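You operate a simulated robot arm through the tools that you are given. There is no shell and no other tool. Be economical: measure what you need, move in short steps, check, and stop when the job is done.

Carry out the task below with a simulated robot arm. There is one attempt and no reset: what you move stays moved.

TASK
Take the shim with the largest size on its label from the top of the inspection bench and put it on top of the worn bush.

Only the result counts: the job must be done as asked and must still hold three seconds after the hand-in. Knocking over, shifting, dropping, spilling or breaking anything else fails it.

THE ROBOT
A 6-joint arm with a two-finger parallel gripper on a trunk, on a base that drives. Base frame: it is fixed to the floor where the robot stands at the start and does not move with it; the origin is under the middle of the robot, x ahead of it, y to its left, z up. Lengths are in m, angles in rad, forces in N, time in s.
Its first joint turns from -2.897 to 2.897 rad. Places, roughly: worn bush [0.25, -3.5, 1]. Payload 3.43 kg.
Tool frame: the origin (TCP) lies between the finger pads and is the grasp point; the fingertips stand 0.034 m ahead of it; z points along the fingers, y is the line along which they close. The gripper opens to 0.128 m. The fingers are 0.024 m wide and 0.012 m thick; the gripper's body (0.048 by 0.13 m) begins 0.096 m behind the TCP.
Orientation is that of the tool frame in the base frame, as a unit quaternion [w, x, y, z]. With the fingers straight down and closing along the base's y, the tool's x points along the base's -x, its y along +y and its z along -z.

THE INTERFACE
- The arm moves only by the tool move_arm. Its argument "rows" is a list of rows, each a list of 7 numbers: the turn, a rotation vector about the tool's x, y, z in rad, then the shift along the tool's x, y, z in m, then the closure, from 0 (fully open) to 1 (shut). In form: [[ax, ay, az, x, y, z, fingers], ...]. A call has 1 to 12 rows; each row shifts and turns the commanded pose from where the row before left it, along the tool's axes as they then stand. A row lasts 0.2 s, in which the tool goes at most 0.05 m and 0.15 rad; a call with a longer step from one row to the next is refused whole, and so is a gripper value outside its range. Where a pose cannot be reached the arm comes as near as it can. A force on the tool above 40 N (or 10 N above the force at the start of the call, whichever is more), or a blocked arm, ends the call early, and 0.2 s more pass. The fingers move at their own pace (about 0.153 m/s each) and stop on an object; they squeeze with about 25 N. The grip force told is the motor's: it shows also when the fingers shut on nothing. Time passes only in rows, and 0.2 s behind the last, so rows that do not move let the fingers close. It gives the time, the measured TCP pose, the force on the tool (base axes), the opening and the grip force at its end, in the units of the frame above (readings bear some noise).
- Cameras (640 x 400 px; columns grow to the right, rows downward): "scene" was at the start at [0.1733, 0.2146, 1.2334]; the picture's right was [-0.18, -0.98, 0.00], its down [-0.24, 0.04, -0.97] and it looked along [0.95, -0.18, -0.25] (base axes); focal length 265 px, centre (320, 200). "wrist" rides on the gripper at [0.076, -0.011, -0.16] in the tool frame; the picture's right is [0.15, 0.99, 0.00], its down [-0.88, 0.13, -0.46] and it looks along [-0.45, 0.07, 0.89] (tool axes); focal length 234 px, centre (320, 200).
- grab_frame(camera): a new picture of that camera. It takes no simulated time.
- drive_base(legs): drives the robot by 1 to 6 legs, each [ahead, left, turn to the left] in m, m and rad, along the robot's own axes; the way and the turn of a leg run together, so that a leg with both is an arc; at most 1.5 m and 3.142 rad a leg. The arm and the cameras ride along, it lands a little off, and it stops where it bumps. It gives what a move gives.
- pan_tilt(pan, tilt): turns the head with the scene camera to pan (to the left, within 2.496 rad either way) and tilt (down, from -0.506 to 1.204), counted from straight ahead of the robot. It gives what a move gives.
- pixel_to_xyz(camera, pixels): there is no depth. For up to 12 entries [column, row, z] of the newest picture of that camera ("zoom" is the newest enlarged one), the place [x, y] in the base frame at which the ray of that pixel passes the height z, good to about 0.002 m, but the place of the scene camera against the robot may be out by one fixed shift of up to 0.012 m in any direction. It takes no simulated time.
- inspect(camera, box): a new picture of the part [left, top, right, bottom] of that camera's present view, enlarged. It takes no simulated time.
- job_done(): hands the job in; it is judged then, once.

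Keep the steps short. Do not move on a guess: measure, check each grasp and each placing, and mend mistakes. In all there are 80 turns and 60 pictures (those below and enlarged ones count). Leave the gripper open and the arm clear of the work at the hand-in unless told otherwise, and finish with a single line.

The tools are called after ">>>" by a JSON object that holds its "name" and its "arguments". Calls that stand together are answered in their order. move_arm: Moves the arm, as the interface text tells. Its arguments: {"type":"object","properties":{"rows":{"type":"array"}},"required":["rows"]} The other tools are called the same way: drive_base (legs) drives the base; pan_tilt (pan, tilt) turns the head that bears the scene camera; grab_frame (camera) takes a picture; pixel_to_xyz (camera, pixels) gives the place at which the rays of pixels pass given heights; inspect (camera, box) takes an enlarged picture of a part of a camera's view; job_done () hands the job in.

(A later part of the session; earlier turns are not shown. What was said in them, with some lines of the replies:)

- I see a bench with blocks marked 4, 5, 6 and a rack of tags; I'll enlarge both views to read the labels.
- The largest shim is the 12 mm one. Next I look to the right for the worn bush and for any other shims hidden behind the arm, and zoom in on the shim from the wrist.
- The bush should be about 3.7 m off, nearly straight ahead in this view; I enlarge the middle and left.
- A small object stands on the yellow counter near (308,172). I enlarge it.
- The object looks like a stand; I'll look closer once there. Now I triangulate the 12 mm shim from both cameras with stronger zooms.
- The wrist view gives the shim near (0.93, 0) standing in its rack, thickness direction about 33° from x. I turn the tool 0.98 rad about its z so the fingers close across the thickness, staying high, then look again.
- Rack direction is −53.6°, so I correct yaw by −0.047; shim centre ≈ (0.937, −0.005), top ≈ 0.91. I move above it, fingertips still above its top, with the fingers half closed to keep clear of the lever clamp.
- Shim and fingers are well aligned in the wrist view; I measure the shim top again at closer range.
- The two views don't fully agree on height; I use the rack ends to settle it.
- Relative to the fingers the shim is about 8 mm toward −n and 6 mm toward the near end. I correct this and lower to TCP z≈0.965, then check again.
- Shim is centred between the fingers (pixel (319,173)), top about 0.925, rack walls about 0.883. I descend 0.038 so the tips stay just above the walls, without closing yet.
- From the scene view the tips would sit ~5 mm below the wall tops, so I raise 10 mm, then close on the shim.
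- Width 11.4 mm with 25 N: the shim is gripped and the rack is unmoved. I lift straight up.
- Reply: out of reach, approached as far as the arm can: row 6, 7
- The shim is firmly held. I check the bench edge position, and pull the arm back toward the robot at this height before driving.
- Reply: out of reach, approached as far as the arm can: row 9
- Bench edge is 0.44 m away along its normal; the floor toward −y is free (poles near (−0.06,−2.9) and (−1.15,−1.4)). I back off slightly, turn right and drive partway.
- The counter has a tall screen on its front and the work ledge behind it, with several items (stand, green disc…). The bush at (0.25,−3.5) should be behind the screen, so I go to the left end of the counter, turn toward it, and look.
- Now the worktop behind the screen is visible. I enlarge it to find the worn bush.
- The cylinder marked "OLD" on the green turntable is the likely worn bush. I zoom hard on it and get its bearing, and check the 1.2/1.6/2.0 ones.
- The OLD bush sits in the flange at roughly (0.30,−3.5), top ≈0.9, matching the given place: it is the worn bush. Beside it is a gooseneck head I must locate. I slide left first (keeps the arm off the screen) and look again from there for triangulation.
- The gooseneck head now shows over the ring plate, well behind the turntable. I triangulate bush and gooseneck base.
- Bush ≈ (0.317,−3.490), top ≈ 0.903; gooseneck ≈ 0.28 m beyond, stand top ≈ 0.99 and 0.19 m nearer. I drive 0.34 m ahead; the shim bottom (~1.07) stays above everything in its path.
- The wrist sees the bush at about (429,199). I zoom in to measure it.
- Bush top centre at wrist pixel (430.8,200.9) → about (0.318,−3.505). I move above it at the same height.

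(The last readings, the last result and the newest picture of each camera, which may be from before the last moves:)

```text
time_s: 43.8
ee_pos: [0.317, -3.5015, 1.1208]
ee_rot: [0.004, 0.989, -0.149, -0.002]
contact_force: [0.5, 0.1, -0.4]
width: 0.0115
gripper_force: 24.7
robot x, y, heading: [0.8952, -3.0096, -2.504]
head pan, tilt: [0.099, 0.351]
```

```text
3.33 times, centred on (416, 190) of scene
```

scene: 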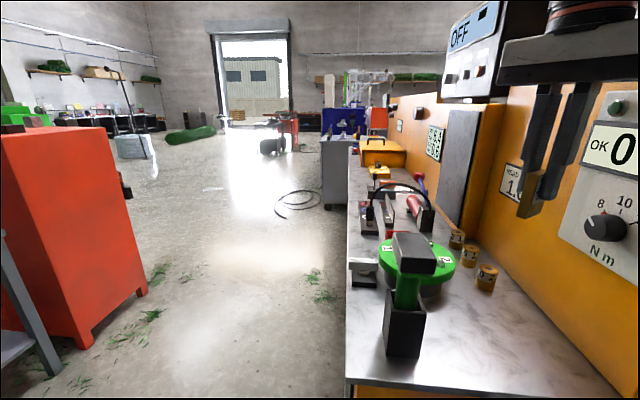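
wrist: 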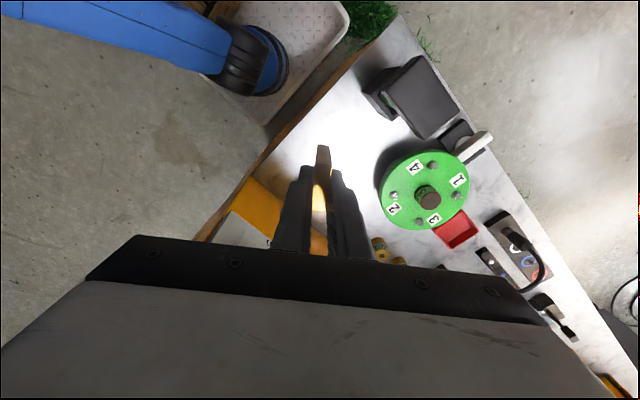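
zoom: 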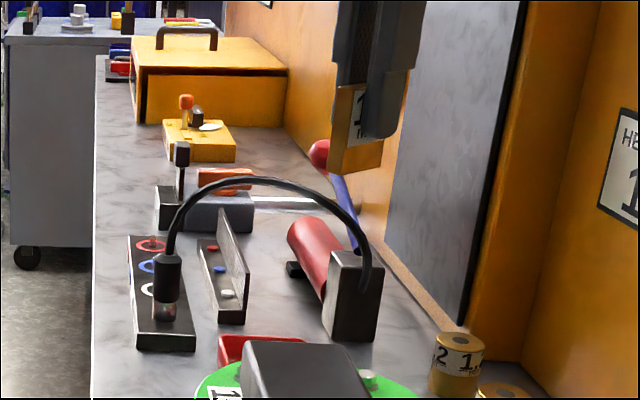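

Shim is centred in the grip, its bottom ≈65 mm below TCP; bush is 2 mm off. I correct that and descend to TCP ≈0.99 (shim bottom ≈ 2 cm above the bush), then check.

>>> {"name": "move_arm", "arguments": {"rows": [[0, 0, 0, -0.002, 0.0015, 0.03, 1], [0, 0, 0, 0, 0, 0.035, 1], [0, 0, 0, 0, 0, 0.035, 1], [0, 0, 0, 0, 0, 0.03, 1], [0, 0, 0, 0, 0, 0, 1]]}}

>>> {"name": "inspect", "arguments": {"camera": "wrist", "box": [240, 110, 400, 210]}}

>>> {"name": "inspect", "arguments": {"camera": "scene", "box": [352, 170, 512, 270]}}

```text
time_s: 45.0
ee_pos: [0.314, -3.5055, 0.9891]
ee_rot: [0.004, 0.989, -0.149, -0.002]
contact_force: [-0.4, 0.5, -2.2]
width: 0.0114
gripper_force: 24.8
robot x, y, heading: [0.8953, -3.0151, -2.507]
head pan, tilt: [0.099, 0.351]
```

```text
4.00 times, centred on (320, 160) of wrist
```

zoom: 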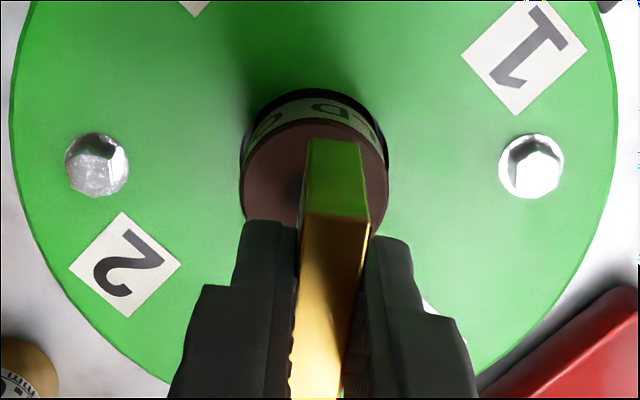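

```text
4.00 times, centred on (432, 220) of scene
```

zoom: 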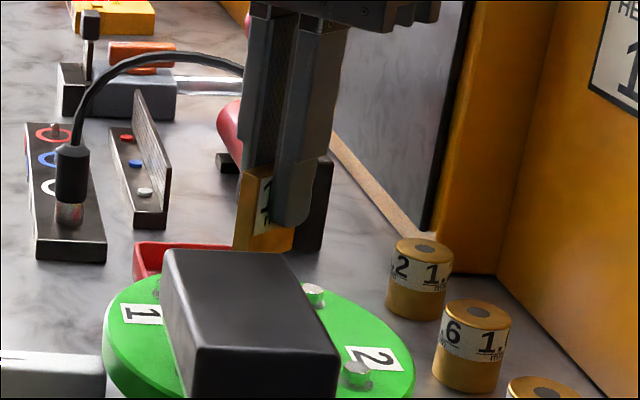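

Shim sits over the bush centre within 2 mm. I lower another 13 mm, then in small steps watching force.

>>> {"name": "move_arm", "arguments": {"rows": [[0, 0, 0, 0, -0.0015, 0.007, 1], [0, 0, 0, 0, 0, 0.006, 1], [0, 0, 0, 0, 0, 0, 1]]}}

>>> {"name": "inspect", "arguments": {"camera": "wrist", "box": [280, 120, 360, 170]}}

```text
time_s: 45.8
ee_pos: [0.3137, -3.5045, 0.9743]
ee_rot: [0.003, 0.989, -0.149, -0.002]
contact_force: [0.8, -0.5, -2.4]
width: 0.0113
gripper_force: 25.1
robot x, y, heading: [0.8977, -3.0119, -2.511]
head pan, tilt: [0.099, 0.351]
```

```text
8.00 times, centred on (320, 145) of wrist
```

zoom: 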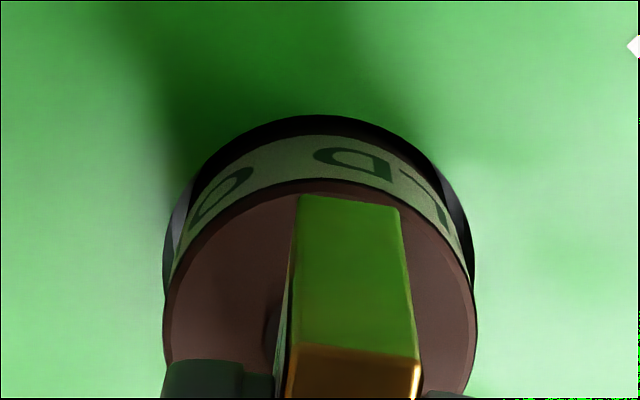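

About 3–4 mm left. Small steps down, one call of 2 mm then 1.5 mm.

>>> {"name": "move_arm", "arguments": {"rows": [[0, 0, 0, 0, 0, 0.001, 1], [0, 0, 0, 0, 0, 0.001, 1], [0, 0, 0, 0, 0, 0.0005, 1], [0, 0, 0, 0, 0, 0, 1]]}}

>>> {"name": "move_arm", "arguments": {"rows": [[0, 0, 0, 0, 0, 0.0005, 1], [0, 0, 0, 0, 0, 0.0005, 1], [0, 0, 0, 0, 0, 0, 1]]}}

```text
time_s: 46.8
ee_pos: [0.3152, -3.5042, 0.9729]
ee_rot: [0.002, 0.989, -0.15, -0.001]
contact_force: [-0.1, 0.6, -1.6]
width: 0.0114
gripper_force: 25.4
robot x, y, heading: [0.8958, -3.0139, -2.51]
head pan, tilt: [0.099, 0.351]
```

```text
time_s: 47.6
ee_pos: [0.3152, -3.5042, 0.9706]
ee_rot: [0.002, 0.989, -0.15, -0.002]
contact_force: [-0.7, -0.4, -1.9]
width: 0.0115
gripper_force: 25.0
robot x, y, heading: [0.8962, -3.0176, -2.512]
head pan, tilt: [0.099, 0.351]
```

No contact yet; another 1 mm, 1 mm with a look.

>>> {"name": "move_arm", "arguments": {"rows": [[0, 0, 0, 0, 0, 0.0005, 1], [0, 0, 0, 0, 0, 0.0005, 1], [0, 0, 0, 0, 0, 0, 1]]}}

>>> {"name": "inspect", "arguments": {"camera": "wrist", "box": [280, 120, 360, 170]}}

```text
time_s: 48.4
ee_pos: [0.3144, -3.5052, 0.9711]
ee_rot: [0.003, 0.989, -0.15, -0.002]
contact_force: [0.5, 0.0, -1.5]
width: 0.0113
gripper_force: 24.6
robot x, y, heading: [0.8955, -3.0149, -2.507]
head pan, tilt: [0.099, 0.351]
```

```text
8.00 times, centred on (320, 145) of wrist
```

zoom: 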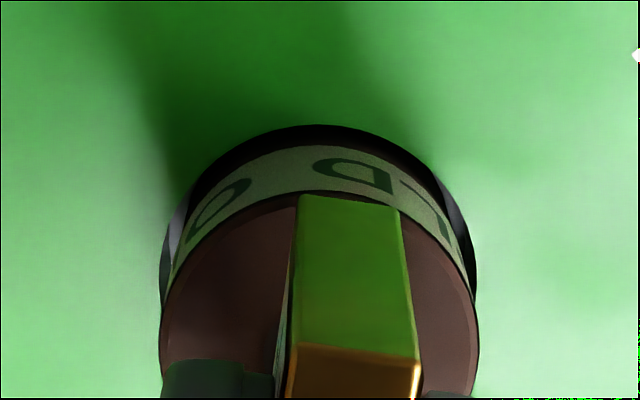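

Still no contact force; continue down in half-millimetre rows.

>>> {"name": "move_arm", "arguments": {"rows": [[0, 0, 0, 0, 0, 0.0005, 1], [0, 0, 0, 0, 0, 0.0005, 1], [0, 0, 0, 0, 0, 0.0005, 1], [0, 0, 0, 0, 0, 0, 1]]}}

>>> {"name": "move_arm", "arguments": {"rows": [[0, 0, 0, 0, 0, 0.0005, 1], [0, 0, 0, 0, 0, 0.0005, 1], [0, 0, 0, 0, 0, 0, 1]]}}

```text
time_s: 49.4
ee_pos: [0.315, -3.5034, 0.9687]
ee_rot: [0.003, 0.989, -0.149, -0.002]
contact_force: [-0.4, 0.2, -1.6]
width: 0.0116
gripper_force: 24.8
robot x, y, heading: [0.8984, -3.0146, -2.51]
head pan, tilt: [0.099, 0.351]
```

```text
time_s: 50.2
ee_pos: [0.3147, -3.5047, 0.9673]
ee_rot: [0.003, 0.989, -0.15, -0.002]
contact_force: [-0.6, -0.2, -2.0]
width: 0.0112
gripper_force: 24.5
robot x, y, heading: [0.896, -3.0138, -2.507]
head pan, tilt: [0.099, 0.351]
```

>>> {"name": "move_arm", "arguments": {"rows": [[0, 0, 0, 0, 0, 0.0005, 1], [0, 0, 0, 0, 0, 0.0005, 1], [0, 0, 0, 0, 0, 0, 1]]}}

>>> {"name": "move_arm", "arguments": {"rows": [[0, 0, 0, 0, 0, 0.0005, 1], [0, 0, 0, 0, 0, 0.0005, 1], [0, 0, 0, 0, 0, 0, 1]]}}

>>> {"name": "inspect", "arguments": {"camera": "wrist", "box": [280, 120, 360, 170]}}

```text
time_s: 51.0
ee_pos: [0.3149, -3.5043, 0.9674]
ee_rot: [0.002, 0.989, -0.149, -0.002]
contact_force: [-0.3, -0.4, -0.4]
width: 0.0114
gripper_force: 25.3
robot x, y, heading: [0.8952, -3.0148, -2.511]
head pan, tilt: [0.099, 0.351]
```

```text
time_s: 51.8
ee_pos: [0.3155, -3.5049, 0.9654]
ee_rot: [0.003, 0.989, -0.15, -0.002]
contact_force: [0.2, 0.3, -0.4]
width: 0.0116
gripper_force: 25.3
robot x, y, heading: [0.8962, -3.0177, -2.506]
head pan, tilt: [0.099, 0.351]
```

```text
8.00 times, centred on (320, 145) of wrist
```

zoom: 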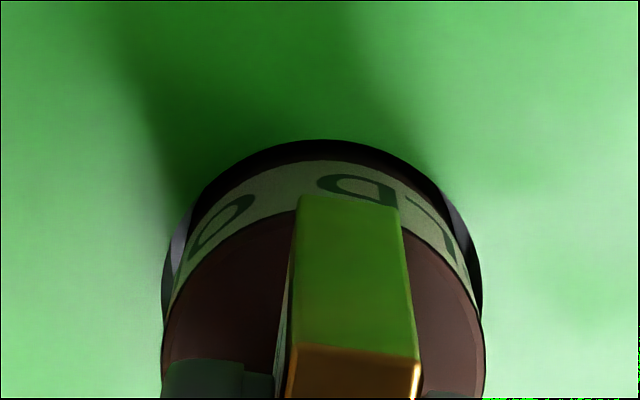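

Vertical force shifted from −1.8 to −0.4 N: contact starting. One more half-millimetre to confirm.

>>> {"name": "move_arm", "arguments": {"rows": [[0, 0, 0, 0, 0, 0.0005, 1], [0, 0, 0, 0, 0, 0.0003, 1], [0, 0, 0, 0, 0, 0, 1]]}}

>>> {"name": "move_arm", "arguments": {"rows": [[0, 0, 0, 0, 0, 0, 1], [0, 0, 0, 0, 0, 0, 1]]}}

>>> {"name": "inspect", "arguments": {"camera": "wrist", "box": [280, 120, 360, 170]}}

```text
time_s: 52.6
ee_pos: [0.3147, -3.5048, 0.9655]
ee_rot: [0.003, 0.989, -0.15, -0.002]
contact_force: [-0.2, -0.1, -2.2]
width: 0.0116
gripper_force: 24.9
robot x, y, heading: [0.8939, -3.0168, -2.514]
head pan, tilt: [0.099, 0.351]
```

```text
time_s: 53.2
ee_pos: [0.3144, -3.5042, 0.9649]
ee_rot: [0.003, 0.989, -0.15, -0.001]
contact_force: [0.4, -0.4, -1.4]
width: 0.0114
gripper_force: 25.0
robot x, y, heading: [0.8942, -3.0193, -2.506]
head pan, tilt: [0.099, 0.351]
```

```text
8.00 times, centred on (320, 145) of wrist
```

zoom: 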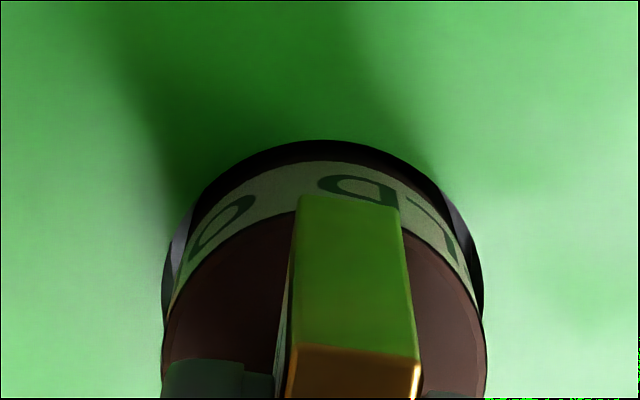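

Still no contact (that was noise). The growth of the bush's apparent size puts its top near 0.892, so ~8 mm remain; it also says to shift 2 mm away from the camera. I shift and go down 4 mm.

>>> {"name": "move_arm", "arguments": {"rows": [[0, 0, 0, -0.001, 0, 0.001, 1], [0, 0, 0, -0.001, 0, 0.001, 1], [0, 0, 0, 0, 0, 0.001, 1], [0, 0, 0, 0, 0, 0.001, 1], [0, 0, 0, 0, 0, 0, 1], [0, 0, 0, 0, 0, 0, 1]]}}

>>> {"name": "move_arm", "arguments": {"rows": [[0, 0, 0, 0, 0, 0.0007, 1], [0, 0, 0, 0, 0, 0.0007, 1], [0, 0, 0, 0, 0, 0, 1]]}}

>>> {"name": "inspect", "arguments": {"camera": "wrist", "box": [280, 120, 360, 170]}}

```text
time_s: 54.6
ee_pos: [0.3126, -3.5027, 0.9624]
ee_rot: [0.002, 0.989, -0.149, -0.002]
contact_force: [-2.3, -4.3, 21.9]
width: 0.0114
gripper_force: 25.4
robot x, y, heading: [0.8956, -3.013, -2.51]
head pan, tilt: [0.099, 0.351]
```

```text
time_s: 55.4
ee_pos: [0.3118, -3.5028, 0.961]
ee_rot: [0.004, 0.989, -0.149, -0.002]
contact_force: [0.0, -3.9, 22.6]
width: 0.0113
gripper_force: 25.2
robot x, y, heading: [0.8936, -3.0129, -2.509]
head pan, tilt: [0.099, 0.351]
```

```text
8.00 times, centred on (320, 145) of wrist
```

zoom: 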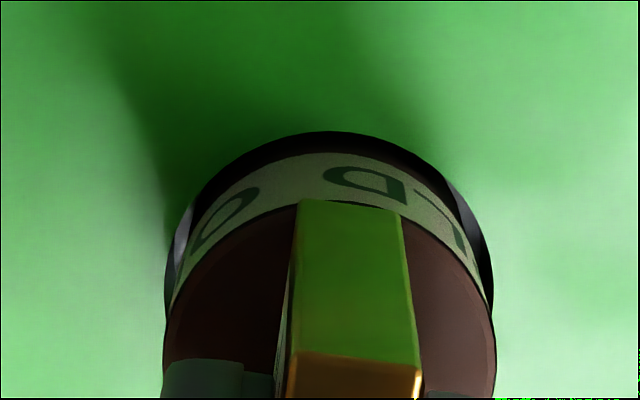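

Contact: +22 N upward (the shim has seated and slid a hair in the grip). I ease off until the force is small before opening.

>>> {"name": "move_arm", "arguments": {"rows": [[0, 0, 0, 0, 0, -0.0007, 1], [0, 0, 0, 0, 0, 0, 1], [0, 0, 0, 0, 0, 0, 1]]}}

```text
time_s: 56.2
ee_pos: [0.3118, -3.5026, 0.9609]
ee_rot: [0.002, 0.989, -0.149, -0.001]
contact_force: [0.8, -0.3, 2.3]
width: 0.0117
gripper_force: 25.1
robot x, y, heading: [0.8958, -3.0123, -2.504]
head pan, tilt: [0.099, 0.351]
```

Only 2.3 N now: seated with light load. I open slowly.

>>> {"name": "move_arm", "arguments": {"rows": [[0, 0, 0, 0, 0, 0, 0.91], [0, 0, 0, 0, 0, 0, 0.9], [0, 0, 0, 0, 0, 0, 0.88], [0, 0, 0, 0, 0, 0, 0.85], [0, 0, 0, 0, 0, 0, 0.8], [0, 0, 0, 0, 0, 0, 0.7], [0, 0, 0, 0, 0, 0, 0.6], [0, 0, 0, 0, 0, 0, 0.6]]}}

>>> {"name": "inspect", "arguments": {"camera": "wrist", "box": [240, 120, 400, 220]}}

```text
time_s: 58.0
ee_pos: [0.3125, -3.5037, 0.9613]
ee_rot: [0.003, 0.989, -0.149, -0.001]
contact_force: [0.0, 0.9, 0.5]
width: 0.0514
gripper_force: 0.0
robot x, y, heading: [0.8923, -3.0193, -2.513]
head pan, tilt: [0.099, 0.351]
```

```text
4.00 times, centred on (320, 170) of wrist
```

zoom: 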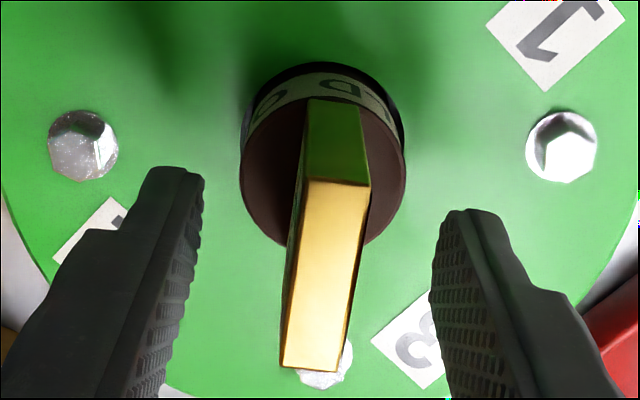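

The shim stands free on the bush, centred between the open fingers. I raise the hand straight up, then check.

>>> {"name": "move_arm", "arguments": {"rows": [[0, 0, 0, 0, 0, -0.01, 0.6], [0, 0, 0, 0, 0, -0.025, 0.6], [0, 0, 0, 0, 0, -0.035, 0.6], [0, 0, 0, 0, 0, -0.04, 0.6], [0, 0, 0, 0, 0, -0.04, 0.6], [0, 0, 0, 0, 0, -0.03, 0.6], [0, 0, 0, 0, 0, 0, 0.6]]}}

>>> {"name": "inspect", "arguments": {"camera": "wrist", "box": [208, 100, 432, 240]}}

>>> {"name": "grab_frame", "arguments": {"camera": "scene"}}

```text
time_s: 59.6
ee_pos: [0.314, -3.5022, 1.1411]
ee_rot: [0.003, 0.989, -0.15, -0.001]
contact_force: [0.0, -0.1, -0.5]
width: 0.0514
gripper_force: 0.0
robot x, y, heading: [0.8944, -3.016, -2.507]
head pan, tilt: [0.099, 0.351]
```

```text
2.86 times, centred on (320, 170) of wrist
```

zoom: 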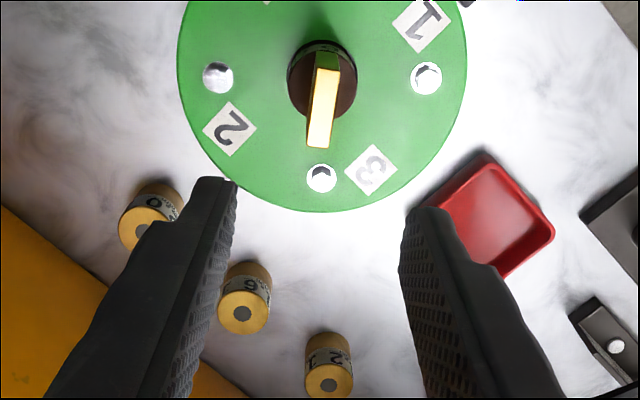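

```text
7 pictures are left
```

scene: 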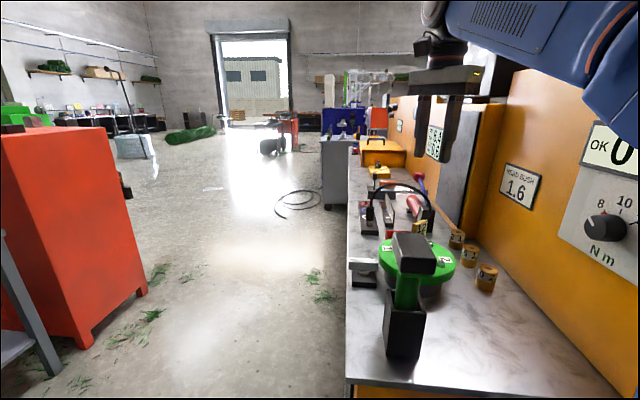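

The shim stands on the bush. The wall plate near (520,185) mentions a bush; I read it to be sure.

>>> {"name": "inspect", "arguments": {"camera": "scene", "box": [472, 150, 568, 210]}}

>>> {"name": "inspect", "arguments": {"camera": "scene", "box": [376, 200, 504, 280]}}

```text
6.67 times, centred on (520, 180) of scene
```

zoom: 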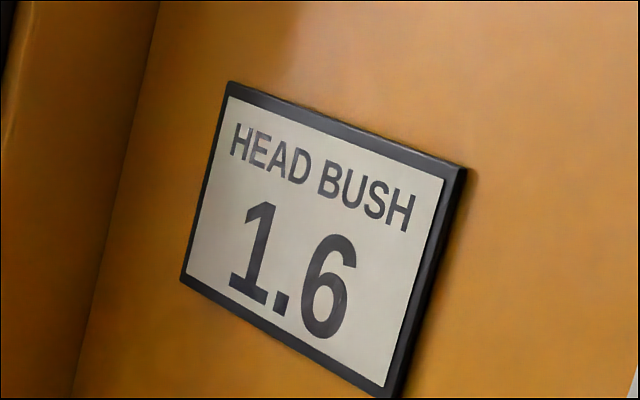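

```text
5.00 times, centred on (440, 240) of scene
```

zoom: 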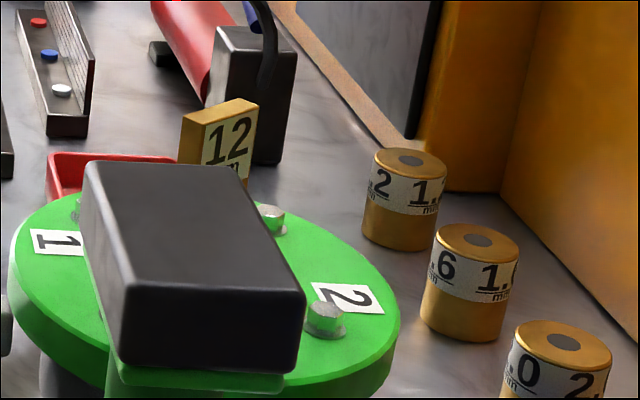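

The new head bushes are 1.2/1.6/2.0, so "OLD" is the worn bush, and the 12 mm shim stands on it. I retract the arm and open the gripper fully.

>>> {"name": "move_arm", "arguments": {"rows": [[0, 0, 0, 0.0165, -0.0387, 0, 0.6], [0, 0, 0, 0.0165, -0.0387, 0, 0.6], [0, 0, 0, 0.0165, -0.0387, 0, 0.4], [0, 0, 0, 0.0165, -0.0387, 0, 0.2], [0, 0, 0, 0, 0, 0, 0], [0, 0, 0, 0, 0, 0, 0]]}}

>>> {"name": "inspect", "arguments": {"camera": "scene", "box": [376, 180, 504, 260]}}

```text
time_s: 61.0
ee_pos: [0.4235, -3.3698, 1.1372]
ee_rot: [0.004, 0.989, -0.15, -0.001]
contact_force: [0.1, 0.3, 0.3]
width: 0.1281
gripper_force: 0.0
robot x, y, heading: [0.891, -3.0177, -2.508]
head pan, tilt: [0.099, 0.351]
```

```text
5.00 times, centred on (440, 220) of scene
```

zoom: 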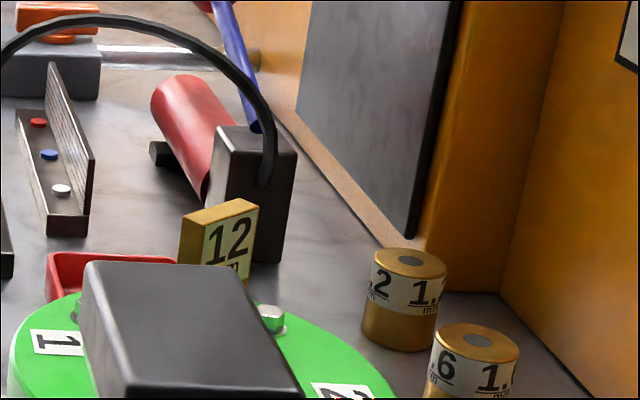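

The shim stands upright and steady on the bush, the gripper is open, and the arm is clear; I hand in.

>>> {"name": "job_done", "arguments": {}}

```text
The job is handed in.
```

The 12 mm shim, the largest of the three in the rack, is standing upright on top of the worn bush (the one marked "OLD"), and the job is handed in.
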